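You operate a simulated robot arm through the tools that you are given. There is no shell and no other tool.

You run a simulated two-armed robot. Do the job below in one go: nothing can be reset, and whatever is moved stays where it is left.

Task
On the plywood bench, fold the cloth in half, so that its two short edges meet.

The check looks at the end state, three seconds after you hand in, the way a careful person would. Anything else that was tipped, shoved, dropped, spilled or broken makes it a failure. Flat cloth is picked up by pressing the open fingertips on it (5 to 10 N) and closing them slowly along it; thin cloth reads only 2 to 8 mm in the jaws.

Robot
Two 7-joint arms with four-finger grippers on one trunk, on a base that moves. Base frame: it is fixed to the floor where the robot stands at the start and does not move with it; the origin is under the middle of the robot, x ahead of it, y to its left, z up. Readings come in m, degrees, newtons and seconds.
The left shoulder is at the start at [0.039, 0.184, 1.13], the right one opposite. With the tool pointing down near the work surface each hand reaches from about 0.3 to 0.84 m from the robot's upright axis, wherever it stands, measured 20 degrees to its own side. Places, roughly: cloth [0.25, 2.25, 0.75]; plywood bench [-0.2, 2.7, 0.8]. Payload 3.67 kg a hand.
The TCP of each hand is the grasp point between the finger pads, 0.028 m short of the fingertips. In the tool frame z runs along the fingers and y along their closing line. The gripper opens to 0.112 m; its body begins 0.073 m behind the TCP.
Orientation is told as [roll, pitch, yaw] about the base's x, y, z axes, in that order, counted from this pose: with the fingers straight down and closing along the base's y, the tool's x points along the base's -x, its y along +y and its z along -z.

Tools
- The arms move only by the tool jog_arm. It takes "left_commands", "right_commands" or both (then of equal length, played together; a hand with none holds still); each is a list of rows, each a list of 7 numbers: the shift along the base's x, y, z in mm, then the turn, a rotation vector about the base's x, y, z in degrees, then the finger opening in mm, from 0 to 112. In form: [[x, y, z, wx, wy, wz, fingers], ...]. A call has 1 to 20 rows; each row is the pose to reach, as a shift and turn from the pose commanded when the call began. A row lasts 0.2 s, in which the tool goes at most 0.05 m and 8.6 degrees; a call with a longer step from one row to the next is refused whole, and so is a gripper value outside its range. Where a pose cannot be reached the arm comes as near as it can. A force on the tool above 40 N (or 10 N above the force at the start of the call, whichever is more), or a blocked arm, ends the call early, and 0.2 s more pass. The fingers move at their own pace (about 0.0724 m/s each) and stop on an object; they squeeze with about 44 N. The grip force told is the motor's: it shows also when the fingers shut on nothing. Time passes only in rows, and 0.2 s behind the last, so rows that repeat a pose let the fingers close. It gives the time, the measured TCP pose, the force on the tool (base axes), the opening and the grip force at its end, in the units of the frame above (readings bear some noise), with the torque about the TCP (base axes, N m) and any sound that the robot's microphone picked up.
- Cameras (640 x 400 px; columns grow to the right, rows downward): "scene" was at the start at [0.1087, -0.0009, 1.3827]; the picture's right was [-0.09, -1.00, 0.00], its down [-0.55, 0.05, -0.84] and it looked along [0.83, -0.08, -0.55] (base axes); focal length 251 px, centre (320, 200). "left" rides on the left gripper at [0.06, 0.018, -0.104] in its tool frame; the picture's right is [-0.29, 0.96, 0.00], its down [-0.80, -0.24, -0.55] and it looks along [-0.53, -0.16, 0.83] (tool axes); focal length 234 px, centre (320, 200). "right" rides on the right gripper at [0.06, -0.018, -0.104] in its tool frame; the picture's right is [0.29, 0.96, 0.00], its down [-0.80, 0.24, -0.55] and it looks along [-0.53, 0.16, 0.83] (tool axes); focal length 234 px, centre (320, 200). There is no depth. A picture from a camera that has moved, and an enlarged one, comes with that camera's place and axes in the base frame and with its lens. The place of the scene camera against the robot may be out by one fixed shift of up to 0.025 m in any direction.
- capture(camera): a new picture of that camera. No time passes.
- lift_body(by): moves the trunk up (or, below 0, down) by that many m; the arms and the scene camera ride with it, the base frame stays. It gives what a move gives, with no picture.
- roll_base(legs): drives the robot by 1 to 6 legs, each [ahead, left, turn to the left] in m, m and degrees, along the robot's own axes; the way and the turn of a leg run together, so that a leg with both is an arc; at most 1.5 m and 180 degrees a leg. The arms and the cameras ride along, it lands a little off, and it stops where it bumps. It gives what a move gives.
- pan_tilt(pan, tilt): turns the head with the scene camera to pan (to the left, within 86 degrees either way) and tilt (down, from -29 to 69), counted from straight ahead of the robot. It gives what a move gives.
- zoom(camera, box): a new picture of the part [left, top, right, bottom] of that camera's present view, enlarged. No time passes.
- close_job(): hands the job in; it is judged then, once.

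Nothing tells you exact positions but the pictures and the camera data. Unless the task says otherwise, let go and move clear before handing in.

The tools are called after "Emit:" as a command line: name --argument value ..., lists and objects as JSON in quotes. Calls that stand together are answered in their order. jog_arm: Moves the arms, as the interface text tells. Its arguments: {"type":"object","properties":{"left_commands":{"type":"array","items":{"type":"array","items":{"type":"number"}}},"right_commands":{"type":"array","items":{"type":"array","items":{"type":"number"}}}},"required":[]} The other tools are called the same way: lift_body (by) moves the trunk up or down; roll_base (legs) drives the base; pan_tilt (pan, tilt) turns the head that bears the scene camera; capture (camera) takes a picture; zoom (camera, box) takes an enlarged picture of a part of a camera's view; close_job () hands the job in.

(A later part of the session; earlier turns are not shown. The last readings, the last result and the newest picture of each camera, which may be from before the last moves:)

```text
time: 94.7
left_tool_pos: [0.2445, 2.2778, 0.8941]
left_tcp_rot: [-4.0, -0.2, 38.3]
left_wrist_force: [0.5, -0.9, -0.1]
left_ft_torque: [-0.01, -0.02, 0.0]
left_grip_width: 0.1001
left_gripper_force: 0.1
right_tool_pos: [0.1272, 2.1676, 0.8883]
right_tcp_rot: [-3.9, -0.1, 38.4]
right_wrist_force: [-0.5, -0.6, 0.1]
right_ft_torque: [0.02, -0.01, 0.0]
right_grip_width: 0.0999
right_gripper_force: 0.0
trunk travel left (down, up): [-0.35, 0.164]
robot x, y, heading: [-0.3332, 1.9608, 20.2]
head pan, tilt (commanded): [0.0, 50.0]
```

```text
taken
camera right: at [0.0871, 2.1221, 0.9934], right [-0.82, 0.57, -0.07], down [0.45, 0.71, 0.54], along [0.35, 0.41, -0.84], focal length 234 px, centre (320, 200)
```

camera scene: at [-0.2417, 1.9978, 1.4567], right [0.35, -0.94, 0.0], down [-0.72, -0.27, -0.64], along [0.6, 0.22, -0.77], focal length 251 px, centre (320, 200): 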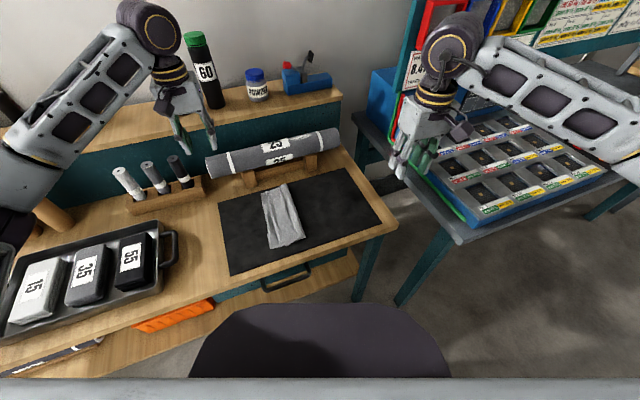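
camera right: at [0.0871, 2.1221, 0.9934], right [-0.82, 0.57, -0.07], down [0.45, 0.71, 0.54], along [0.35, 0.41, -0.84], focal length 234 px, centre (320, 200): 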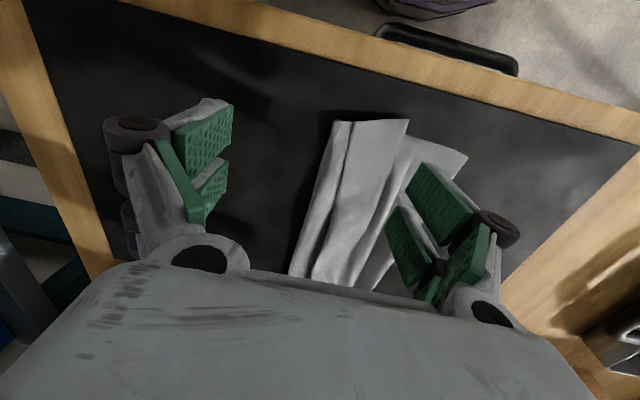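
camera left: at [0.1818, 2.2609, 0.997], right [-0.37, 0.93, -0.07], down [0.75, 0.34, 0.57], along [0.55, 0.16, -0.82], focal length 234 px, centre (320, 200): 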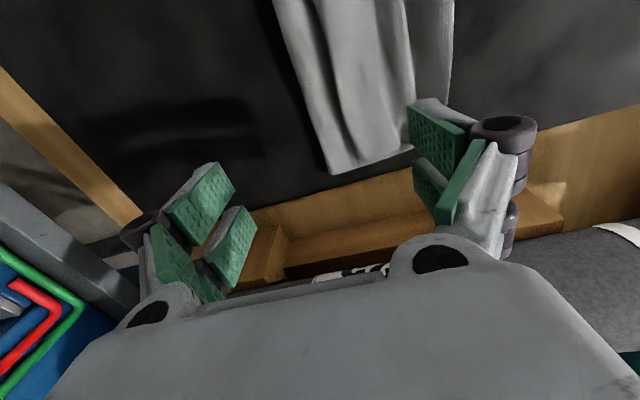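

Emit:
jog_arm --left_commands '[[0, 0, -15, 0, 0, 0, 100], [0, 0, -30, 0, 0, 0, 100], [0, 0, -42, 0, 0, 0, 100], [0, 0, -49, 0, 0, 0, 100], [0, 0, -49, 0, 0, 0, 100]]' --right_commands '[[0, 0, -15, 0, 0, 0, 100], [0, 0, -28, 0, 0, 0, 100], [0, 0, -39, 0, 0, 0, 100], [0, 0, -45, 0, 0, 0, 100], [0, 0, -45, 0, 0, 0, 100]]'

Emit:
capture --camera "left"

Emit:
capture --camera "right"

```text
time: 95.9
left_tool_pos: [0.2449, 2.2783, 0.8452]
left_tcp_rot: [-3.9, 0.0, 38.2]
left_wrist_force: [0.1, 0.2, -0.5]
left_ft_torque: [0.02, 0.03, -0.01]
left_grip_width: 0.0997
left_gripper_force: 0.1
right_tool_pos: [0.1276, 2.1685, 0.8431]
right_tcp_rot: [-3.9, -0.2, 38.4]
right_wrist_force: [0.1, -0.3, -0.2]
right_ft_torque: [0.02, 0.02, 0.02]
right_grip_width: 0.0999
right_gripper_force: 0.1
trunk travel left (down, up): [-0.35, 0.164]
robot x, y, heading: [-0.3333, 1.9598, 20.3]
head pan, tilt (commanded): [0.0, 50.0]
```

```text
taken
camera left: at [0.1821, 2.2611, 0.9476], right [-0.37, 0.93, -0.06], down [0.75, 0.34, 0.57], along [0.55, 0.16, -0.82], focal length 234 px, centre (320, 200)
```

left: 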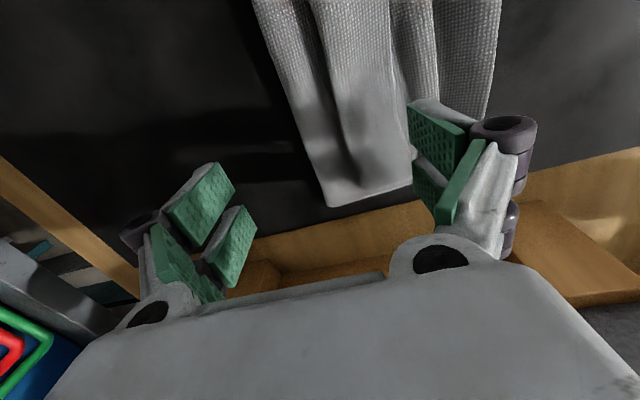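

```text
taken
camera right: at [0.0878, 2.1215, 0.9489], right [-0.82, 0.57, -0.07], down [0.45, 0.71, 0.54], along [0.35, 0.41, -0.84], focal length 234 px, centre (320, 200)
```

right: 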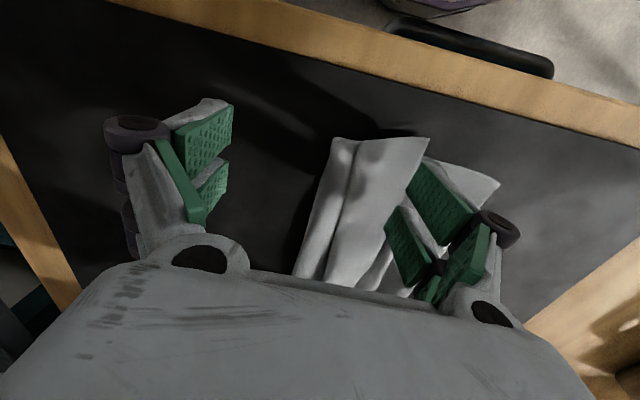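

Emit:
jog_arm --left_commands '[[0, 0, -3, 0, 0, 0, 100], [0, 0, -5, 0, 0, 0, 100], [0, 0, -5, 0, 0, 0, 100]]' --right_commands '[[0, 0, -3, 0, 0, 0, 100], [0, 0, -4, 0, 0, 0, 100], [0, 0, -4, 0, 0, 0, 100]]'

```text
time: 96.7
left_tool_pos: [0.2446, 2.2798, 0.84]
left_tcp_rot: [-3.9, 0.0, 38.3]
left_wrist_force: [0.0, 0.6, 0.4]
left_ft_torque: [0.0, 0.0, 0.01]
left_grip_width: 0.1002
left_gripper_force: 0.0
right_tool_pos: [0.1269, 2.1685, 0.8391]
right_tcp_rot: [-3.9, -0.1, 38.5]
right_wrist_force: [-0.4, 0.5, -0.2]
right_ft_torque: [0.01, -0.04, 0.0]
right_grip_width: 0.1001
right_gripper_force: 0.0
trunk travel left (down, up): [-0.35, 0.164]
robot x, y, heading: [-0.3325, 1.9598, 20.2]
head pan, tilt (commanded): [0.0, 50.0]
```

Emit:
jog_arm --left_commands '[[0, 0, -1, 0, 0, 0, 100], [0, 0, -2, 0, 0, 0, 100], [0, 0, -2, 0, 0, 0, 100]]' --right_commands '[[0, 0, -1, 0, 0, 0, 100], [0, 0, -2, 0, 0, 0, 100], [0, 0, -2, 0, 0, 0, 100]]'

```text
time: 97.5
left_tool_pos: [0.2446, 2.28, 0.8389]
left_tcp_rot: [-4.0, 0.0, 38.3]
left_wrist_force: [0.1, -0.3, -0.1]
left_ft_torque: [0.0, 0.0, 0.0]
left_grip_width: 0.0999
left_gripper_force: 0.1
right_tool_pos: [0.1277, 2.1681, 0.8379]
right_tcp_rot: [-3.9, -0.2, 38.3]
right_wrist_force: [-0.5, -0.6, 0.1]
right_ft_torque: [-0.01, 0.01, 0.0]
right_grip_width: 0.1001
right_gripper_force: 0.0
trunk travel left (down, up): [-0.35, 0.164]
robot x, y, heading: [-0.3318, 1.961, 20.5]
head pan, tilt (commanded): [0.0, 50.0]
```

Emit:
jog_arm --left_commands '[[0, 0, -1, 0, 0, 0, 100], [0, 0, -2, 0, 0, 0, 100], [0, 0, -2, 0, 0, 0, 100]]' --right_commands '[[0, 0, -1, 0, 0, 0, 100], [0, 0, -2, 0, 0, 0, 100], [0, 0, -2, 0, 0, 0, 100]]'

```text
time: 98.3
left_tool_pos: [0.2431, 2.2791, 0.8357]
left_tcp_rot: [-4.0, 0.1, 38.3]
left_wrist_force: [0.5, 0.5, 1.0]
left_ft_torque: [0.02, 0.0, 0.05]
left_grip_width: 0.1003
left_gripper_force: 0.1
right_tool_pos: [0.127, 2.1678, 0.8354]
right_tcp_rot: [-3.9, -0.1, 38.5]
right_wrist_force: [-1.0, -0.3, -0.5]
right_ft_torque: [0.01, -0.04, -0.04]
right_grip_width: 0.1001
right_gripper_force: 0.2
trunk travel left (down, up): [-0.35, 0.164]
robot x, y, heading: [-0.3328, 1.9581, 20.3]
head pan, tilt (commanded): [0.0, 50.0]
```

Emit:
jog_arm --left_commands '[[0, 0, -1, 0, 0, 0, 100], [0, 0, -1.5, 0, 0, 0, 100], [0, 0, -1.5, 0, 0, 0, 100]]' --right_commands '[[0, 0, -1, 0, 0, 0, 100], [0, 0, -1.5, 0, 0, 0, 100], [0, 0, -1.5, 0, 0, 0, 100]]'

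Emit:
zoom --camera "left" --box '[240, 0, 560, 200]'

Emit:
zoom --camera "right" --box '[240, 90, 560, 290]'

```text
time: 99.1
left_tool_pos: [0.2435, 2.2789, 0.8339]
left_tcp_rot: [-4.0, 0.0, 38.3]
left_wrist_force: [0.7, -0.5, -0.3]
left_ft_torque: [0.0, -0.02, 0.0]
left_grip_width: 0.0999
left_gripper_force: 0.1
right_tool_pos: [0.1274, 2.1683, 0.8319]
right_tcp_rot: [-3.9, -0.1, 38.4]
right_wrist_force: [0.1, 0.7, 0.1]
right_ft_torque: [0.0, -0.02, -0.04]
right_grip_width: 0.1
right_gripper_force: 0.0
trunk travel left (down, up): [-0.35, 0.164]
robot x, y, heading: [-0.3362, 1.9625, 20.6]
head pan, tilt (commanded): [0.0, 50.0]
```

```text
2.00 times, centred on (400, 100) of left
camera zoom: at [0.1814, 2.261, 0.9374], right [-0.37, 0.93, -0.06], down [0.75, 0.34, 0.57], along [0.55, 0.16, -0.82], focal length 468 px, centre (160, 400)
```

zoom: 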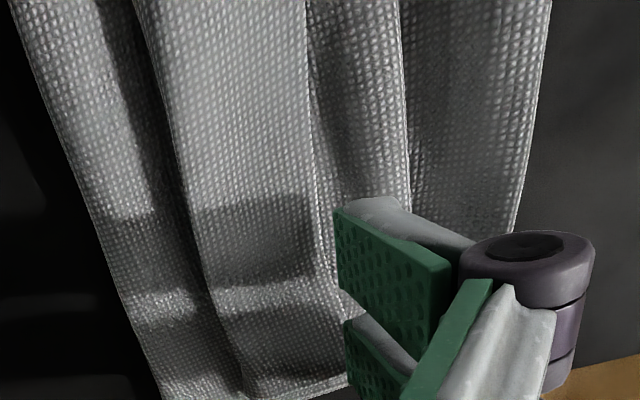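

```text
2.00 times, centred on (400, 190) of right
camera zoom: at [0.0879, 2.1216, 0.9387], right [-0.82, 0.57, -0.07], down [0.45, 0.71, 0.54], along [0.35, 0.41, -0.84], focal length 468 px, centre (160, 220)
```

zoom: 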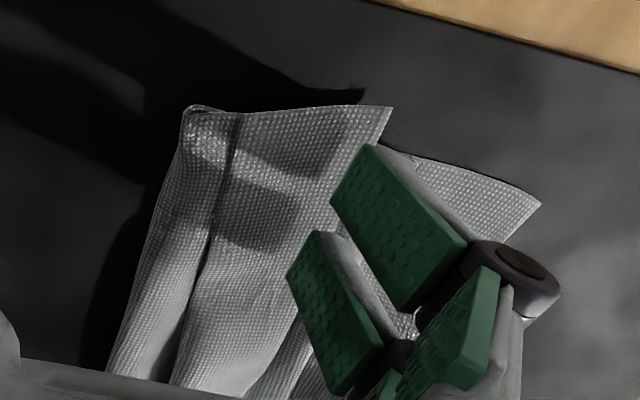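

The wide-open fingers swing upward, so contact comes lower. I'll continue down in small steps.

Emit:
jog_arm --left_commands '[[0, 0, -1, 0, 0, 0, 100], [0, 0, -2, 0, 0, 0, 100], [0, 0, -3, 0, 0, 0, 100], [0, 0, -3, 0, 0, 0, 100]]' --right_commands '[[0, 0, -1, 0, 0, 0, 100], [0, 0, -2, 0, 0, 0, 100], [0, 0, -3, 0, 0, 0, 100], [0, 0, -3, 0, 0, 0, 100]]'

```text
time: 100.1
left_tool_pos: [0.2435, 2.2787, 0.8313]
left_tcp_rot: [-3.9, 0.0, 38.3]
left_wrist_force: [-0.3, 0.2, 0.7]
left_ft_torque: [0.01, 0.02, 0.0]
left_grip_width: 0.1
left_gripper_force: 0.0
right_tool_pos: [0.1283, 2.1675, 0.832]
right_tcp_rot: [-3.9, -0.2, 38.5]
right_wrist_force: [0.9, 0.5, -0.2]
right_ft_torque: [-0.02, 0.05, -0.02]
right_grip_width: 0.1001
right_gripper_force: 0.0
trunk travel left (down, up): [-0.35, 0.164]
robot x, y, heading: [-0.3366, 1.9623, 20.6]
head pan, tilt (commanded): [0.0, 50.0]
```

Emit:
jog_arm --left_commands '[[0, 0, -1, 0, 0, 0, 100], [0, 0, -2, 0, 0, 0, 100], [0, 0, -3, 0, 0, 0, 100], [0, 0, -3, 0, 0, 0, 100]]' --right_commands '[[0, 0, -1, 0, 0, 0, 100], [0, 0, -2, 0, 0, 0, 100], [0, 0, -3, 0, 0, 0, 100], [0, 0, -3, 0, 0, 0, 100]]'

```text
time: 101.1
left_tool_pos: [0.2449, 2.2791, 0.8294]
left_tcp_rot: [-3.9, 0.0, 38.3]
left_wrist_force: [-0.9, 0.4, -0.3]
left_ft_torque: [0.03, -0.02, -0.01]
left_grip_width: 0.1
left_gripper_force: 0.0
right_tool_pos: [0.128, 2.1669, 0.828]
right_tcp_rot: [-3.9, -0.1, 38.5]
right_wrist_force: [-0.3, -0.2, 0.1]
right_ft_torque: [0.0, 0.02, -0.01]
right_grip_width: 0.0999
right_gripper_force: 0.1
trunk travel left (down, up): [-0.35, 0.164]
robot x, y, heading: [-0.3356, 1.9649, 20.3]
head pan, tilt (commanded): [0.0, 50.0]
```

Emit:
jog_arm --left_commands '[[0, 0, -1, 0, 0, 0, 100], [0, 0, -2, 0, 0, 0, 100], [0, 0, -3, 0, 0, 0, 100], [0, 0, -3, 0, 0, 0, 100]]' --right_commands '[[0, 0, -1, 0, 0, 0, 100], [0, 0, -2, 0, 0, 0, 100], [0, 0, -3, 0, 0, 0, 100], [0, 0, -3, 0, 0, 0, 100]]'

Emit:
zoom --camera "left" --box '[240, 0, 560, 200]'

Emit:
zoom --camera "right" --box '[240, 90, 560, 290]'

```text
time: 102.1
left_tool_pos: [0.2448, 2.2786, 0.826]
left_tcp_rot: [-3.9, 0.1, 38.4]
left_wrist_force: [0.1, 0.3, 0.3]
left_ft_torque: [-0.02, -0.01, -0.02]
left_grip_width: 0.1003
left_gripper_force: 0.1
right_tool_pos: [0.1272, 2.1676, 0.8255]
right_tcp_rot: [-4.0, -0.1, 38.4]
right_wrist_force: [0.0, 1.1, 0.4]
right_ft_torque: [0.03, 0.04, 0.0]
right_grip_width: 0.1002
right_gripper_force: 0.1
trunk travel left (down, up): [-0.35, 0.164]
robot x, y, heading: [-0.3341, 1.9648, 20.0]
head pan, tilt (commanded): [0.0, 50.0]
```

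```text
2.00 times, centred on (400, 100) of left
camera zoom: at [0.1822, 2.2616, 0.9288], right [-0.37, 0.93, -0.06], down [0.75, 0.34, 0.57], along [0.55, 0.16, -0.82], focal length 468 px, centre (160, 400)
```

zoom: 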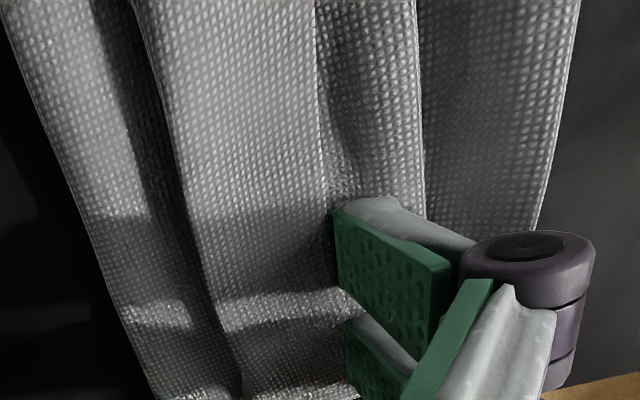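

```text
2.00 times, centred on (400, 190) of right
camera zoom: at [0.0872, 2.1215, 0.9301], right [-0.82, 0.57, -0.07], down [0.45, 0.71, 0.54], along [0.35, 0.41, -0.84], focal length 468 px, centre (160, 220)
```

zoom: 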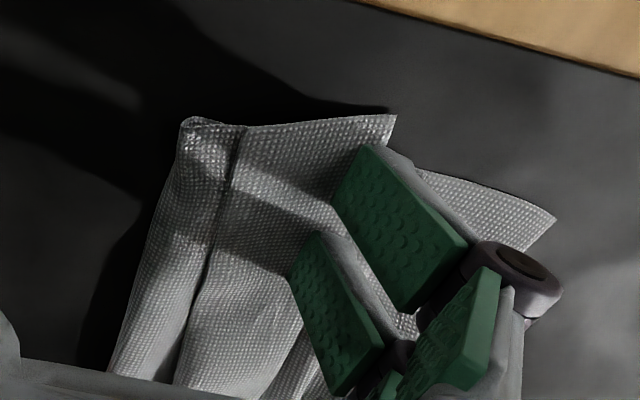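

Geometry shows the spread fingertips sit about 2 cm higher than when closed, so about 1 cm remains. Continuing down carefully.

Emit:
jog_arm --left_commands '[[0, 0, -2, 0, 0, 0, 100], [0, 0, -4, 0, 0, 0, 100], [0, 0, -6, 0, 0, 0, 100], [0, 0, -6, 0, 0, 0, 100]]' --right_commands '[[0, 0, -2, 0, 0, 0, 100], [0, 0, -4, 0, 0, 0, 100], [0, 0, -6, 0, 0, 0, 100], [0, 0, -6, 0, 0, 0, 100]]'

```text
time: 103.1
left_tool_pos: [0.243, 2.28, 0.8201]
left_tcp_rot: [-3.8, -0.1, 38.4]
left_wrist_force: [0.1, 3.0, 9.4]
left_ft_torque: [0.45, 0.27, -0.1]
left_grip_width: 0.1056
left_gripper_force: 4.1
right_tool_pos: [0.1265, 2.1679, 0.8206]
right_tcp_rot: [-3.9, -0.3, 38.4]
right_wrist_force: [-0.7, 1.5, 8.6]
right_ft_torque: [0.39, 0.33, -0.06]
right_grip_width: 0.106
right_gripper_force: 4.4
trunk travel left (down, up): [-0.35, 0.164]
robot x, y, heading: [-0.3377, 1.956, 20.3]
head pan, tilt (commanded): [0.0, 50.0]
```

Contact: about 9 N on each outer finger. Now I draw the strip 3 cm to the left slowly.

Emit:
jog_arm --left_commands '[[-2.5, 3.1, 0, 0, 0, 0, 100], [-5, 6.3, 0, 0, 0, 0, 100], [-7.5, 9.4, 0, 0, 0, 0, 100], [-9.9, 12.5, 0, 0, 0, 0, 100], [-12.4, 15.7, 0, 0, 0, 0, 100], [-14.9, 18.8, 0, 0, 0, 0, 100], [-17.4, 21.9, 0, 0, 0, 0, 100], [-18.6, 23.5, 0, 0, 0, 0, 100]]' --right_commands '[[-2.5, 3.1, 0, 0, 0, 0, 100], [-5, 6.3, 0, 0, 0, 0, 100], [-7.5, 9.4, 0, 0, 0, 0, 100], [-9.9, 12.5, 0, 0, 0, 0, 100], [-12.4, 15.7, 0, 0, 0, 0, 100], [-14.9, 18.8, 0, 0, 0, 0, 100], [-17.4, 21.9, 0, 0, 0, 0, 100], [-18.6, 23.5, 0, 0, 0, 0, 100]]'

Emit:
zoom --camera "left" --box '[240, 0, 560, 200]'

Emit:
zoom --camera "right" --box '[240, 90, 560, 290]'

```text
time: 104.9
left_tool_pos: [0.2243, 2.3024, 0.8211]
left_tcp_rot: [-3.8, 0.0, 38.3]
left_wrist_force: [2.0, -1.6, 4.3]
left_ft_torque: [0.12, 0.06, 0.0]
left_grip_width: 0.1024
left_gripper_force: 0.7
right_tool_pos: [0.1077, 2.1919, 0.8189]
right_tcp_rot: [-3.8, -0.1, 38.4]
right_wrist_force: [0.8, -0.3, 3.4]
right_ft_torque: [0.15, 0.1, 0.03]
right_grip_width: 0.1029
right_gripper_force: 0.6
trunk travel left (down, up): [-0.35, 0.164]
robot x, y, heading: [-0.3364, 1.9605, 20.0]
head pan, tilt (commanded): [0.0, 50.0]
```

```text
2.00 times, centred on (400, 100) of left
camera zoom: at [0.1628, 2.2844, 0.923], right [-0.37, 0.93, -0.06], down [0.75, 0.34, 0.57], along [0.55, 0.16, -0.82], focal length 468 px, centre (160, 400)
```

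zoom: 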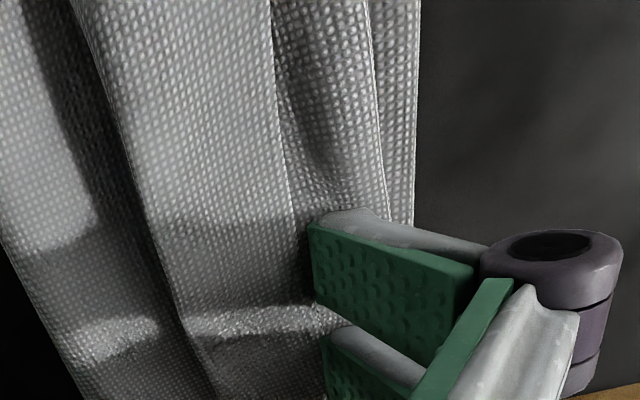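

```text
2.00 times, centred on (400, 190) of right
camera zoom: at [0.0688, 2.1452, 0.9241], right [-0.82, 0.57, -0.07], down [0.45, 0.71, 0.54], along [0.35, 0.41, -0.84], focal length 468 px, centre (160, 220)
```

zoom: 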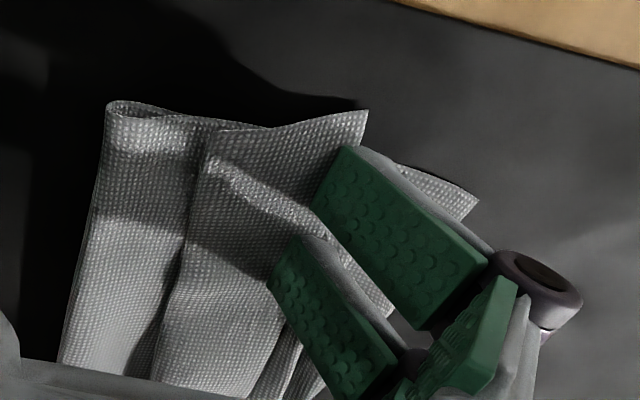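

The strip follows the finger, but the whole upper layer shifts (the crease simply rolls) rather than the hump flattening. So the right tool is spreading: outer finger on the strip, inner finger by the crease, opening under pressure. I'll lift and re-measure first.

Emit:
jog_arm --left_commands '[[0, 0, 10, 0, 0, 0, 100], [0, 0, 30, 1, 0.8, 0, 100], [0, 0, 55, 3.1, 2.5, 0, 90], [0, 0, 80, 3.1, 2.5, 0, 70], [0, 0, 110, 3.1, 2.5, 0, 45], [0, 0, 110, 3.1, 2.5, 0, 45]]' --right_commands '[[0, 0, 10, 0, 0, 0, 100], [0, 0, 30, 1, 0.8, 0, 100], [0, 0, 55, 3.1, 2.5, 0, 90], [0, 0, 80, 3.1, 2.5, 0, 70], [0, 0, 110, 3.1, 2.5, 0, 45], [0, 0, 110, 3.1, 2.5, 0, 45]]'

Emit:
capture --camera "left"

Emit:
zoom --camera "left" --box '[200, 0, 520, 200]'

Emit:
zoom --camera "right" --box '[160, 40, 480, 240]'

```text
time: 106.3
left_tool_pos: [0.225, 2.3015, 0.9305]
left_tcp_rot: [0.1, 0.0, 38.3]
left_wrist_force: [0.7, -0.3, 0.3]
left_ft_torque: [-0.02, 0.0, 0.01]
left_grip_width: 0.0449
left_gripper_force: 0.1
right_tool_pos: [0.1081, 2.1903, 0.9296]
right_tcp_rot: [0.1, 0.0, 38.5]
right_wrist_force: [0.8, 1.3, 0.2]
right_ft_torque: [0.02, 0.04, 0.01]
right_grip_width: 0.0449
right_gripper_force: 0.1
trunk travel left (down, up): [-0.35, 0.164]
robot x, y, heading: [-0.3356, 1.9592, 20.7]
head pan, tilt (commanded): [0.0, 50.0]
```

```text
taken
camera left: at [0.1678, 2.2784, 1.0345], right [-0.37, 0.93, 0.0], down [0.78, 0.3, 0.55], along [0.51, 0.21, -0.83], focal length 234 px, centre (320, 200)
```

left: 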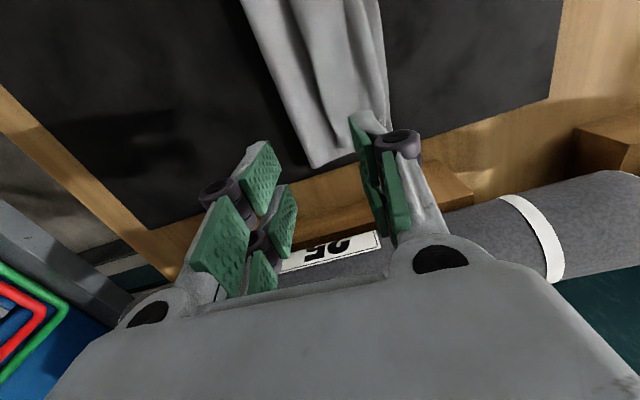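

```text
2.00 times, centred on (360, 100) of left
camera zoom: at [0.1678, 2.2784, 1.0345], right [-0.37, 0.93, 0.0], down [0.78, 0.3, 0.55], along [0.51, 0.21, -0.83], focal length 468 px, centre (240, 400)
```

zoom: 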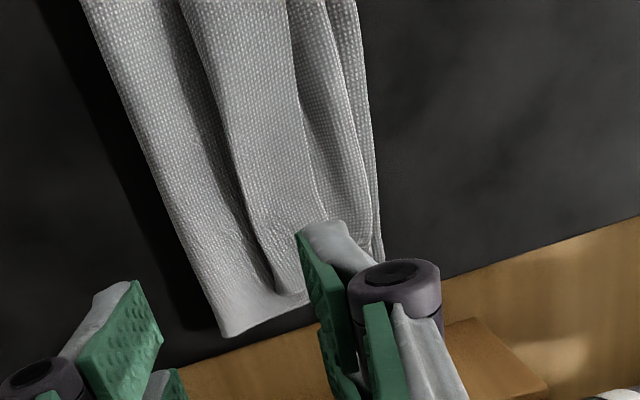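

```text
2.00 times, centred on (320, 140) of right
camera zoom: at [0.0751, 2.1385, 1.0331], right [-0.82, 0.57, 0.0], down [0.48, 0.68, 0.55], along [0.32, 0.46, -0.83], focal length 468 px, centre (320, 320)
```

zoom: 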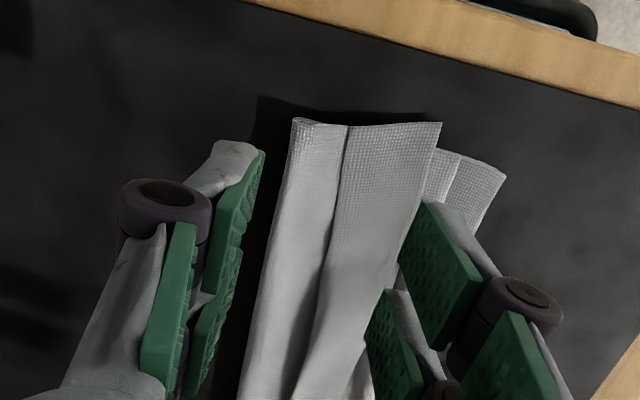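

I have the layer positions now: crease near R = 0, hump between about −0.03 and −0.07, upper edge −0.075 to −0.09, lower edge −0.10 to −0.095. I'll straddle the hump with a 41 mm opening – outer fingers on the strip, inner fingers on the roll by the crease – and lower to just above contact.

Emit:
jog_arm --left_commands '[[-6, 11, -10, 0, 0, 0, 41], [-12.6, 22, -25, 0, 0, 0, 41], [-12.6, 22, -50, 0, 0, 0, 41], [-12.6, 22, -75, 0, 0, 0, 41], [-12.6, 22, -88, 0, 0, 0, 41], [-12.6, 22, -92, 0, 0, 0, 41], [-12.6, 22, -92, 0, 0, 0, 41]]' --right_commands '[[-8, 9, -10, 0, 0, 0, 41], [-15.5, 17.1, -25, 0, 0, 0, 41], [-15.5, 17.1, -50, 0, 0, 0, 41], [-15.5, 17.1, -75, 0, 0, 0, 41], [-15.5, 17.1, -88, 0, 0, 0, 41], [-15.5, 17.1, -92, 0, 0, 0, 41], [-15.5, 17.1, -92, 0, 0, 0, 41]]'

Emit:
zoom --camera "left" --box '[160, 0, 480, 200]'

Emit:
zoom --camera "right" --box '[160, 80, 480, 280]'

```text
time: 107.9
left_tool_pos: [0.2136, 2.3239, 0.8379]
left_tcp_rot: [0.1, 0.1, 38.3]
left_wrist_force: [0.3, -0.6, 0.3]
left_ft_torque: [0.02, 0.0, -0.01]
left_grip_width: 0.041
left_gripper_force: 0.1
right_tool_pos: [0.0927, 2.209, 0.8381]
right_tcp_rot: [0.2, 0.0, 38.5]
right_wrist_force: [1.0, 0.5, 1.0]
right_ft_torque: [-0.04, 0.0, -0.02]
right_grip_width: 0.0409
right_gripper_force: 0.1
trunk travel left (down, up): [-0.35, 0.164]
robot x, y, heading: [-0.333, 1.9627, 20.4]
head pan, tilt (commanded): [0.0, 50.0]
```

```text
2.00 times, centred on (320, 100) of left
camera zoom: at [0.155, 2.3007, 0.9423], right [-0.37, 0.93, 0.0], down [0.77, 0.31, 0.55], along [0.51, 0.21, -0.83], focal length 468 px, centre (320, 400)
```

zoom: 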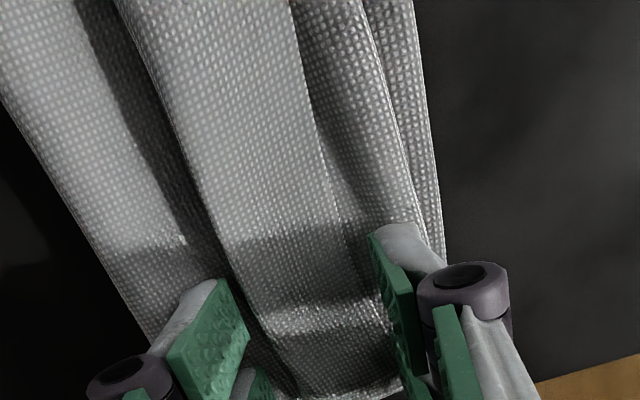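

```text
2.00 times, centred on (320, 180) of right
camera zoom: at [0.0582, 2.1569, 0.9413], right [-0.82, 0.57, 0.0], down [0.48, 0.68, 0.55], along [0.32, 0.46, -0.83], focal length 468 px, centre (320, 240)
```

zoom: 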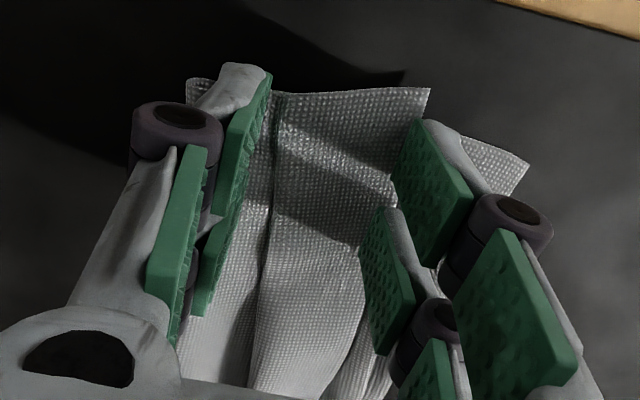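

Placement is right on both sides: outer tips on the strip, inner tips on the roll, the pleat between. Lowering to contact.

Emit:
jog_arm --left_commands '[[0, 0, -1.5, 0, 0, 0, 41], [0, 0, -3, 0, 0, 0, 41], [0, 0, -3, 0, 0, 0, 41]]' --right_commands '[[0, 0, -1.5, 0, 0, 0, 41], [0, 0, -3, 0, 0, 0, 41], [0, 0, -3, 0, 0, 0, 41]]'

```text
time: 108.7
left_tool_pos: [0.2121, 2.3225, 0.8354]
left_tcp_rot: [0.1, 0.0, 38.3]
left_wrist_force: [-0.5, 0.7, 0.7]
left_ft_torque: [-0.02, -0.01, -0.01]
left_grip_width: 0.0409
left_gripper_force: 0.0
right_tool_pos: [0.0928, 2.2082, 0.8353]
right_tcp_rot: [0.1, -0.1, 38.4]
right_wrist_force: [0.2, -0.4, -0.6]
right_ft_torque: [-0.02, 0.01, 0.0]
right_grip_width: 0.0411
right_gripper_force: 0.1
trunk travel left (down, up): [-0.35, 0.164]
robot x, y, heading: [-0.3376, 1.9646, 20.2]
head pan, tilt (commanded): [0.0, 50.0]
```

Emit:
jog_arm --left_commands '[[0, 0, -1, 0, 0, 0, 41], [0, 0, -2, 0, 0, 0, 41], [0, 0, -2, 0, 0, 0, 41]]' --right_commands '[[0, 0, -1, 0, 0, 0, 41], [0, 0, -2, 0, 0, 0, 41], [0, 0, -2, 0, 0, 0, 41]]'

```text
time: 109.5
left_tool_pos: [0.2127, 2.3234, 0.8341]
left_tcp_rot: [0.1, 0.0, 38.3]
left_wrist_force: [-0.2, -0.1, 3.8]
left_ft_torque: [0.1, 0.02, 0.01]
left_grip_width: 0.0414
left_gripper_force: 0.8
right_tool_pos: [0.0945, 2.2085, 0.8332]
right_tcp_rot: [0.1, -0.1, 38.5]
right_wrist_force: [-0.5, 0.9, 2.3]
right_ft_torque: [0.03, 0.07, 0.0]
right_grip_width: 0.0408
right_gripper_force: 0.1
trunk travel left (down, up): [-0.35, 0.164]
robot x, y, heading: [-0.3342, 1.96, 20.5]
head pan, tilt (commanded): [0.0, 50.0]
```

Emit:
jog_arm --left_commands '[[0, 0, -0.8, 0, 0, 0, 41], [0, 0, -0.8, 0, 0, 0, 41], [0, 0, -1.2, 0, 0, 0, 43.5], [0, 0, -1.6, 0, 0, 0, 46], [0, 0, -2, 0, 0, 0, 48.5], [0, 0, -2.5, 0, 0, 0, 51], [0, 0, -2.5, 0, 0, 0, 51]]' --right_commands '[[0, 0, -0.9, 0, 0, 0, 41], [0, 0, -0.9, 0, 0, 0, 41], [0, 0, -1.3, 0, 0, 0, 43.5], [0, 0, -1.7, 0, 0, 0, 46], [0, 0, -2.1, 0, 0, 0, 48.5], [0, 0, -2.6, 0, 0, 0, 51], [0, 0, -2.6, 0, 0, 0, 51]]'

Emit:
zoom --camera "left" --box '[160, 0, 480, 200]'

Emit:
zoom --camera "right" --box '[160, 80, 480, 280]'

```text
time: 111.1
left_tool_pos: [0.2125, 2.3246, 0.8323]
left_tcp_rot: [0.1, -0.1, 38.3]
left_wrist_force: [-1.0, -2.5, 8.5]
left_ft_torque: [0.02, 0.01, 0.07]
left_grip_width: 0.0516
left_gripper_force: 0.1
right_tool_pos: [0.0921, 2.2092, 0.8312]
right_tcp_rot: [0.1, -0.1, 38.4]
right_wrist_force: [2.3, 1.8, 8.7]
right_ft_torque: [0.05, -0.07, 0.04]
right_grip_width: 0.0514
right_gripper_force: 0.0
trunk travel left (down, up): [-0.35, 0.164]
robot x, y, heading: [-0.3361, 1.9566, 20.4]
head pan, tilt (commanded): [0.0, 50.0]
```

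```text
2.00 times, centred on (320, 100) of left
camera zoom: at [0.1551, 2.3005, 0.9356], right [-0.37, 0.93, 0.0], down [0.77, 0.31, 0.55], along [0.52, 0.21, -0.83], focal length 468 px, centre (320, 400)
```

zoom: 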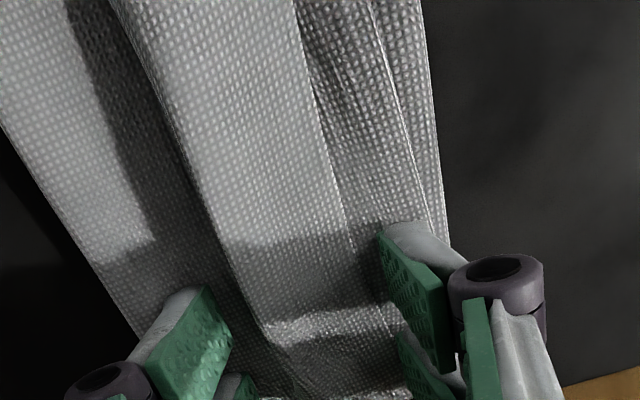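

```text
2.00 times, centred on (320, 180) of right
camera zoom: at [0.0571, 2.1559, 0.935], right [-0.82, 0.57, 0.0], down [0.48, 0.68, 0.56], along [0.32, 0.46, -0.83], focal length 468 px, centre (320, 240)
```

zoom: 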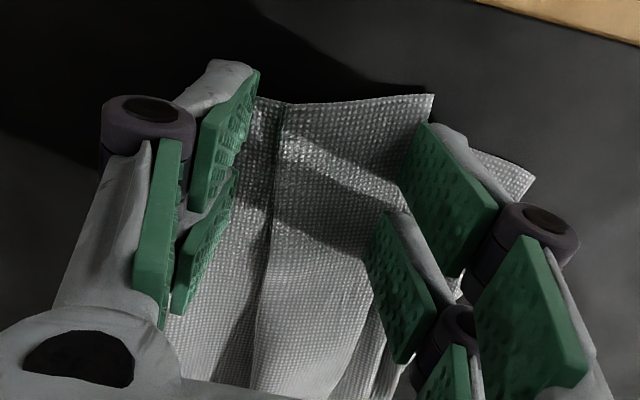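

At 8 N shared by two fingers they mostly slipped. I'll raise the pressure to about 18 N (9 N per finger, which did move the strip before) and spread again from 41 mm.

Emit:
jog_arm --left_commands '[[0, 0, 3.5, 0, 0, 0, 48], [0, 0, 3.5, 0, 0, 0, 41], [0, 0, 2.5, 0, 0, 0, 41], [0, 0, 0.9, 0, 0, 0, 41], [0, 0, 0.9, 0, 0, 0, 41]]' --right_commands '[[0, 0, 3.5, 0, 0, 0, 48], [0, 0, 3.5, 0, 0, 0, 41], [0, 0, 2.5, 0, 0, 0, 41], [0, 0, 0.9, 0, 0, 0, 41], [0, 0, 0.9, 0, 0, 0, 41]]'

```text
time: 112.3
left_tool_pos: [0.2131, 2.3231, 0.8327]
left_tcp_rot: [0.0, -0.2, 38.3]
left_wrist_force: [2.7, 1.2, 10.5]
left_ft_torque: [0.29, -0.01, -0.08]
left_grip_width: 0.0416
left_gripper_force: 0.5
right_tool_pos: [0.0927, 2.2096, 0.8327]
right_tcp_rot: [0.1, -0.1, 38.4]
right_wrist_force: [-0.9, -2.3, 7.9]
right_ft_torque: [0.05, 0.12, 0.02]
right_grip_width: 0.0417
right_gripper_force: 0.0
trunk travel left (down, up): [-0.35, 0.164]
robot x, y, heading: [-0.3339, 1.9613, 20.1]
head pan, tilt (commanded): [0.0, 50.0]
```

Emit:
jog_arm --left_commands '[[0, 0, -0.8, 0, 0, 0, 41], [0, 0, -0.8, 0, 0, 0, 41], [0, 0, -1.1, 0, 0, 0, 43], [0, 0, -1.4, 0, 0, 0, 45], [0, 0, -1.8, 0, 0, 0, 47], [0, 0, -2.1, 0, 0, 0, 49], [0, 0, -2.5, 0, 0, 0, 51], [0, 0, -2.9, 0, 0, 0, 53], [0, 0, -3.2, 0, 0, 0, 55]]' --right_commands '[[0, 0, -1, 0, 0, 0, 41], [0, 0, -1, 0, 0, 0, 41], [0, 0, -1.3, 0, 0, 0, 43], [0, 0, -1.6, 0, 0, 0, 45], [0, 0, -2, 0, 0, 0, 47], [0, 0, -2.3, 0, 0, 0, 49], [0, 0, -2.7, 0, 0, 0, 51], [0, 0, -3.1, 0, 0, 0, 53], [0, 0, -3.4, 0, 0, 0, 55]]'

Emit:
zoom --camera "left" --box '[160, 0, 480, 200]'

Emit:
zoom --camera "right" --box '[160, 80, 480, 280]'

```text
time: 114.3
left_tool_pos: [0.2108, 2.3241, 0.8305]
left_tcp_rot: [0.1, -0.1, 38.3]
left_wrist_force: [1.2, 0.8, 15.9]
left_ft_torque: [0.02, -0.06, -0.01]
left_grip_width: 0.0551
left_gripper_force: 0.0
right_tool_pos: [0.0929, 2.2078, 0.8291]
right_tcp_rot: [0.0, -0.2, 38.3]
right_wrist_force: [2.9, 4.1, 15.1]
right_ft_torque: [0.13, -0.09, -0.01]
right_grip_width: 0.057
right_gripper_force: 3.1
trunk travel left (down, up): [-0.35, 0.164]
robot x, y, heading: [-0.3321, 1.9627, 20.4]
head pan, tilt (commanded): [0.0, 50.0]
```

```text
2.00 times, centred on (320, 100) of left
camera zoom: at [0.1535, 2.2998, 0.9343], right [-0.37, 0.93, 0.0], down [0.77, 0.3, 0.56], along [0.52, 0.2, -0.83], focal length 468 px, centre (320, 400)
```

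zoom: 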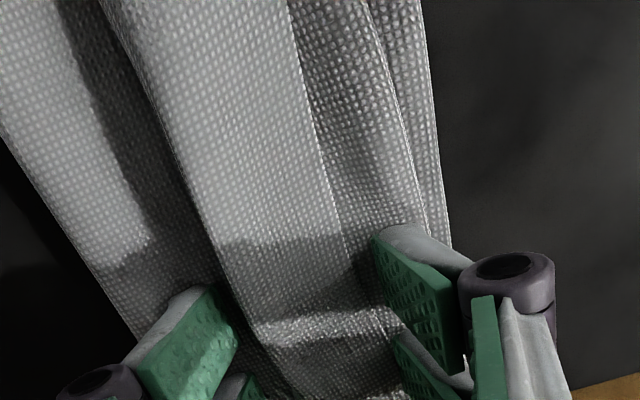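

```text
2.00 times, centred on (320, 180) of right
camera zoom: at [0.057, 2.1558, 0.9328], right [-0.82, 0.57, 0.0], down [0.48, 0.68, 0.56], along [0.32, 0.46, -0.83], focal length 468 px, centre (320, 240)
```

zoom: 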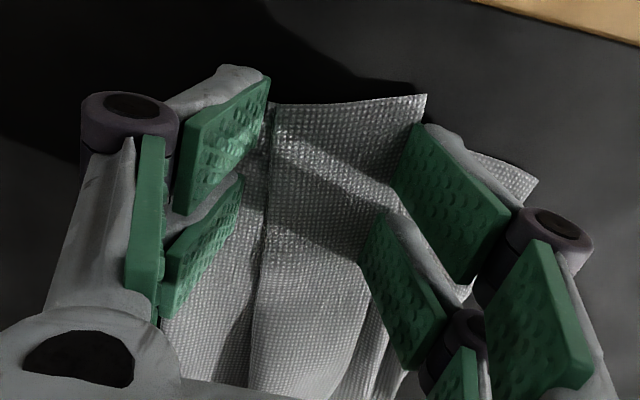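

The tips just grip everything in place under that load. A cleaner idea: if I pinch the cloth right at its middle line – which is about where the groove beside the pleat is – and lift, both halves hang down equally, the pleat falls out by gravity and the short edges meet at the bottom. I'll lift slightly and straddle the groove with small openings.

Emit:
jog_arm --left_commands '[[0, 0, 6, 0, 0, 0, 55], [0, 0, 15, 0, 0, 0, 40], [3, -4, 20, 0, 0, 0, 26], [6.5, -8.2, 20, 0, 0, 0, 22], [6.5, -8.2, 20, 0, 0, 0, 22], [6.5, -8.2, 14, 0, 0, 0, 22], [6.5, -8.2, 10, 0, 0, 0, 22]]' --right_commands '[[0, 0, 6, 0, 0, 0, 55], [0, 0, 15, 0, 0, 0, 40], [3, -4, 20, 0, 0, 0, 26], [7.1, -9, 20, 0, 0, 0, 18], [7.1, -9, 20, 0, 0, 0, 18], [7.1, -9, 14, 0, 0, 0, 18], [7.1, -9, 10, 0, 0, 0, 18]]'

Emit:
zoom --camera "left" --box '[160, 0, 480, 200]'

Emit:
zoom --camera "right" --box '[160, 80, 480, 280]'

```text
time: 115.9
left_tool_pos: [0.2193, 2.316, 0.8367]
left_tcp_rot: [0.1, 0.0, 38.3]
left_wrist_force: [-0.5, 0.6, 0.5]
left_ft_torque: [0.03, -0.01, -0.01]
left_grip_width: 0.0216
left_gripper_force: 0.0
right_tool_pos: [0.0997, 2.2001, 0.8367]
right_tcp_rot: [0.1, 0.0, 38.4]
right_wrist_force: [-0.5, 0.1, 0.1]
right_ft_torque: [-0.01, 0.03, 0.01]
right_grip_width: 0.0182
right_gripper_force: 0.0
trunk travel left (down, up): [-0.35, 0.164]
robot x, y, heading: [-0.3324, 1.9598, 20.3]
head pan, tilt (commanded): [0.0, 50.0]
```

```text
2.00 times, centred on (320, 100) of left
camera zoom: at [0.162, 2.2927, 0.942], right [-0.37, 0.93, 0.0], down [0.78, 0.31, 0.55], along [0.51, 0.2, -0.83], focal length 468 px, centre (320, 400)
```

zoom: 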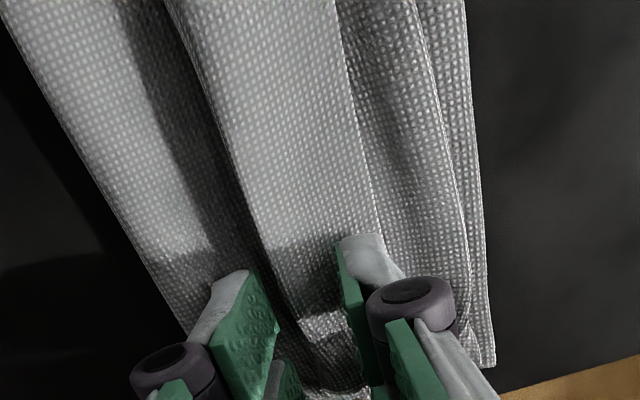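

```text
2.00 times, centred on (320, 180) of right
camera zoom: at [0.0651, 2.1478, 0.9411], right [-0.82, 0.57, 0.0], down [0.48, 0.68, 0.55], along [0.32, 0.46, -0.83], focal length 468 px, centre (320, 240)
```

zoom: 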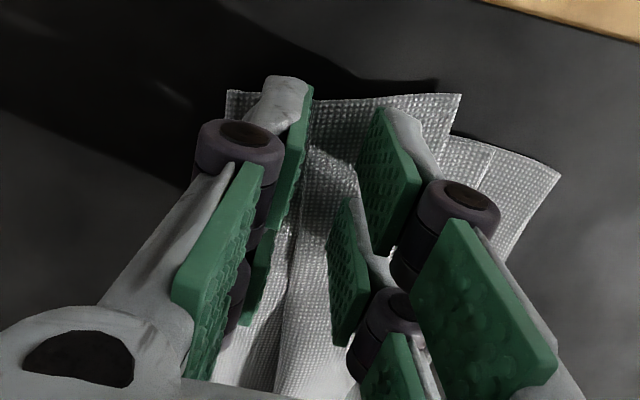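

Groove lies between the fingertips on both hands. Lowering to contact.

Emit:
jog_arm --left_commands '[[0, 0, -1, 0, 0, 0, 22], [0, 0, -2, 0, 0, 0, 22], [0, 0, -2, 0, 0, 0, 22]]' --right_commands '[[0, 0, -1, 0, 0, 0, 18], [0, 0, -2, 0, 0, 0, 18], [0, 0, -2, 0, 0, 0, 18]]'

```text
time: 116.7
left_tool_pos: [0.2198, 2.3159, 0.8351]
left_tcp_rot: [0.1, 0.1, 38.3]
left_wrist_force: [-1.0, 0.5, 0.4]
left_ft_torque: [0.04, 0.01, 0.0]
left_grip_width: 0.0219
left_gripper_force: 0.1
right_tool_pos: [0.101, 2.1989, 0.8337]
right_tcp_rot: [0.1, -0.1, 38.3]
right_wrist_force: [-0.4, 1.1, -0.3]
right_ft_torque: [0.03, -0.02, 0.01]
right_grip_width: 0.0184
right_gripper_force: 0.1
trunk travel left (down, up): [-0.35, 0.164]
robot x, y, heading: [-0.3364, 1.9604, 20.4]
head pan, tilt (commanded): [0.0, 50.0]
```

Emit:
jog_arm --left_commands '[[0, 0, -1, 0, 0, 0, 22], [0, 0, -1.8, 0, 0, 0, 22], [0, 0, -1.8, 0, 0, 0, 22]]' --right_commands '[[0, 0, -1, 0, 0, 0, 18], [0, 0, -1.8, 0, 0, 0, 18], [0, 0, -1.8, 0, 0, 0, 18]]'

```text
time: 117.5
left_tool_pos: [0.22, 2.3164, 0.8334]
left_tcp_rot: [0.1, 0.0, 38.2]
left_wrist_force: [0.0, 0.6, -0.2]
left_ft_torque: [0.01, -0.01, 0.05]
left_grip_width: 0.0219
left_gripper_force: 0.0
right_tool_pos: [0.0997, 2.199, 0.8335]
right_tcp_rot: [0.1, 0.0, 38.4]
right_wrist_force: [0.0, -0.5, 0.3]
right_ft_torque: [-0.01, 0.03, 0.02]
right_grip_width: 0.0182
right_gripper_force: 0.2
trunk travel left (down, up): [-0.35, 0.164]
robot x, y, heading: [-0.3346, 1.9606, 20.4]
head pan, tilt (commanded): [0.0, 50.0]
```

Emit:
jog_arm --left_commands '[[0, 0, -0.7, 0, 0, 0, 22], [0, 0, -1.2, 0, 0, 0, 22], [0, 0, -1.2, 0, 0, 0, 22]]' --right_commands '[[0, 0, -0.7, 0, 0, 0, 18], [0, 0, -1.2, 0, 0, 0, 18], [0, 0, -1.2, 0, 0, 0, 18]]'

```text
time: 118.3
left_tool_pos: [0.2201, 2.3159, 0.8325]
left_tcp_rot: [0.2, 0.0, 38.3]
left_wrist_force: [1.1, 0.7, 3.5]
left_ft_torque: [0.06, 0.0, -0.01]
left_grip_width: 0.0213
left_gripper_force: 0.0
right_tool_pos: [0.1011, 2.1993, 0.8335]
right_tcp_rot: [0.1, -0.1, 38.5]
right_wrist_force: [0.4, 1.1, 5.9]
right_ft_torque: [0.02, 0.12, -0.01]
right_grip_width: 0.0174
right_gripper_force: 0.1
trunk travel left (down, up): [-0.35, 0.164]
robot x, y, heading: [-0.332, 1.9614, 20.5]
head pan, tilt (commanded): [0.0, 50.0]
```

Emit:
jog_arm --left_commands '[[0, 0, -0.6, 0, 0, 0, 22], [0, 0, -0.6, 0, 0, 0, 20], [0, 0, -0.6, 0, 0, 0, 18], [0, 0, -0.6, 0, 0, 0, 16], [0, 0, -0.6, 0, 0, 0, 14], [0, 0, -0.6, 0, 0, 0, 12]]' --right_commands '[[0, 0, -0.4, 0, 0, 0, 18], [0, 0, -0.4, 0, 0, 0, 16], [0, 0, -0.4, 0, 0, 0, 14], [0, 0, -0.4, 0, 0, 0, 12], [0, 0, -0.4, 0, 0, 0, 10], [0, 0, -0.4, 0, 0, 0, 8]]'

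Emit:
zoom --camera "left" --box '[160, 0, 480, 200]'

Emit:
zoom --camera "right" --box '[160, 80, 480, 280]'

```text
time: 119.7
left_tool_pos: [0.2202, 2.3163, 0.8322]
left_tcp_rot: [0.1, 0.0, 38.2]
left_wrist_force: [-1.8, 0.7, 7.1]
left_ft_torque: [0.19, 0.05, 0.0]
left_grip_width: 0.0121
left_gripper_force: 0.0
right_tool_pos: [0.0986, 2.1997, 0.8321]
right_tcp_rot: [0.1, -0.1, 38.3]
right_wrist_force: [0.4, -1.1, 1.4]
right_ft_torque: [-0.03, -0.02, 0.02]
right_grip_width: 0.0075
right_gripper_force: 0.0
trunk travel left (down, up): [-0.35, 0.164]
robot x, y, heading: [-0.3359, 1.9589, 20.4]
head pan, tilt (commanded): [0.0, 50.0]
```

```text
2.00 times, centred on (320, 100) of left
camera zoom: at [0.1619, 2.2924, 0.9367], right [-0.37, 0.93, 0.0], down [0.77, 0.31, 0.55], along [0.51, 0.21, -0.83], focal length 468 px, centre (320, 400)
```

zoom: 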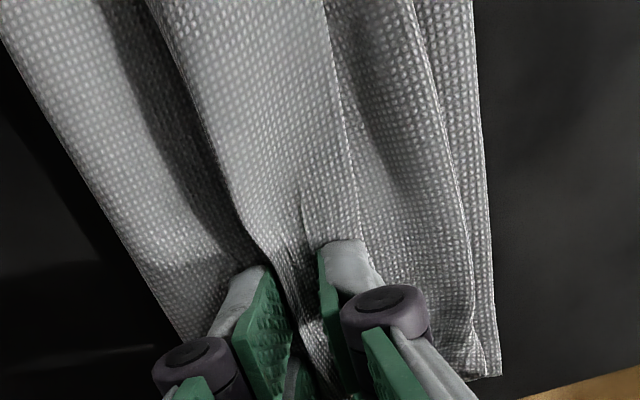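

```text
2.00 times, centred on (320, 180) of right
camera zoom: at [0.065, 2.1469, 0.9364], right [-0.82, 0.57, 0.0], down [0.48, 0.68, 0.56], along [0.32, 0.46, -0.83], focal length 468 px, centre (320, 240)
```

zoom: 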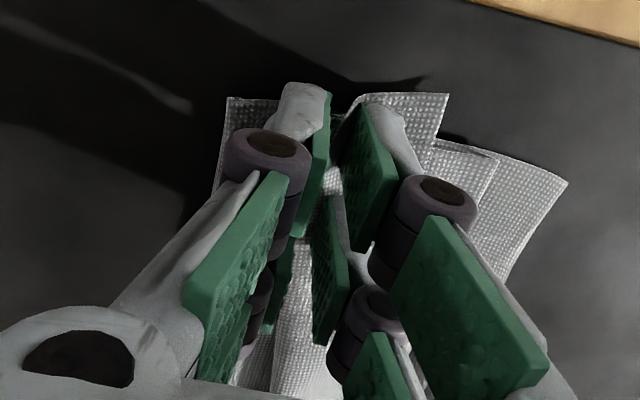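

Emit:
jog_arm --left_commands '[[0, 0, 0, 0, 0, 0, 10], [0, 0, 0, 0, 0, 0, 8], [0, 0, 0, 0, 0, 0, 6], [0, 0, 0, 0, 0, 0, 4], [0, 0, 0, 0, 0, 0, 2], [0, 0, 0, 0, 0, 0, 0], [0, 0, 0, 0, 0, 0, 0], [0, 0, 0, 0, 0, 0, 0]]' --right_commands '[[0, 0, -0.4, 0, 0, 0, 7], [0, 0, -0.5, 0, 0, 0, 6], [0, 0, -0.5, 0, 0, 0, 5], [0, 0, -0.5, 0, 0, 0, 4], [0, 0, -0.5, 0, 0, 0, 2], [0, 0, -0.5, 0, 0, 0, 0], [0, 0, -0.5, 0, 0, 0, 0], [0, 0, -0.5, 0, 0, 0, 0]]'

Emit:
zoom --camera "left" --box '[160, 0, 480, 200]'

Emit:
zoom --camera "right" --box '[160, 80, 480, 280]'

```text
time: 121.5
left_tool_pos: [0.2199, 2.3153, 0.8318]
left_tcp_rot: [0.1, 0.0, 38.2]
left_wrist_force: [-0.3, -0.1, -0.9]
left_ft_torque: [-0.01, 0.03, 0.01]
left_grip_width: 0.0039
left_gripper_force: 39.1
right_tool_pos: [0.1014, 2.1988, 0.8321]
right_tcp_rot: [0.1, -0.2, 38.4]
right_wrist_force: [2.7, -2.0, 12.4]
right_ft_torque: [-0.09, -0.08, 0.0]
right_grip_width: 0.002
right_gripper_force: 39.7
trunk travel left (down, up): [-0.35, 0.164]
robot x, y, heading: [-0.3351, 1.9651, 20.3]
head pan, tilt (commanded): [0.0, 50.0]
```

```text
2.00 times, centred on (320, 100) of left
camera zoom: at [0.1619, 2.2923, 0.9367], right [-0.37, 0.93, 0.0], down [0.77, 0.31, 0.55], along [0.51, 0.21, -0.83], focal length 468 px, centre (320, 400)
```

zoom: 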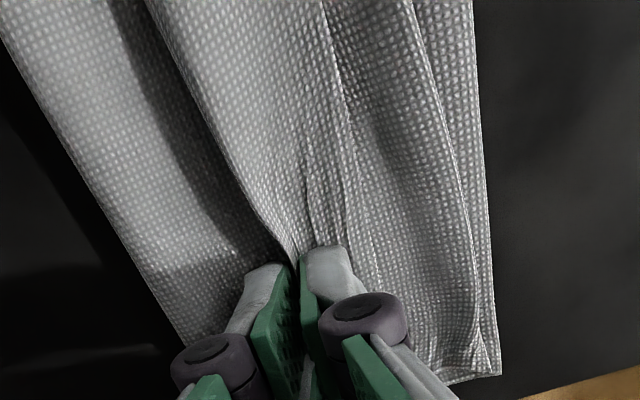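

```text
2.00 times, centred on (320, 180) of right
camera zoom: at [0.0655, 2.147, 0.9356], right [-0.82, 0.57, 0.0], down [0.48, 0.68, 0.56], along [0.32, 0.46, -0.83], focal length 468 px, centre (320, 240)
```

zoom: 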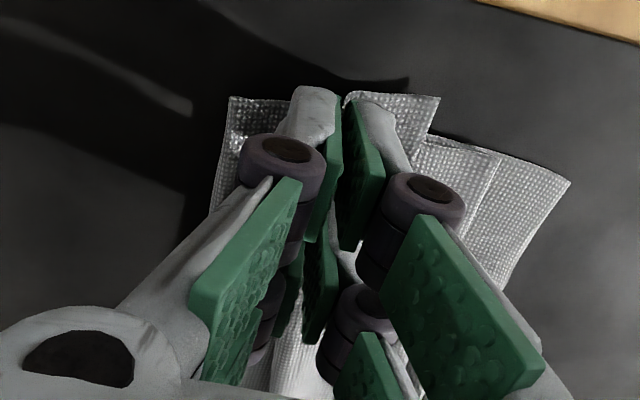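

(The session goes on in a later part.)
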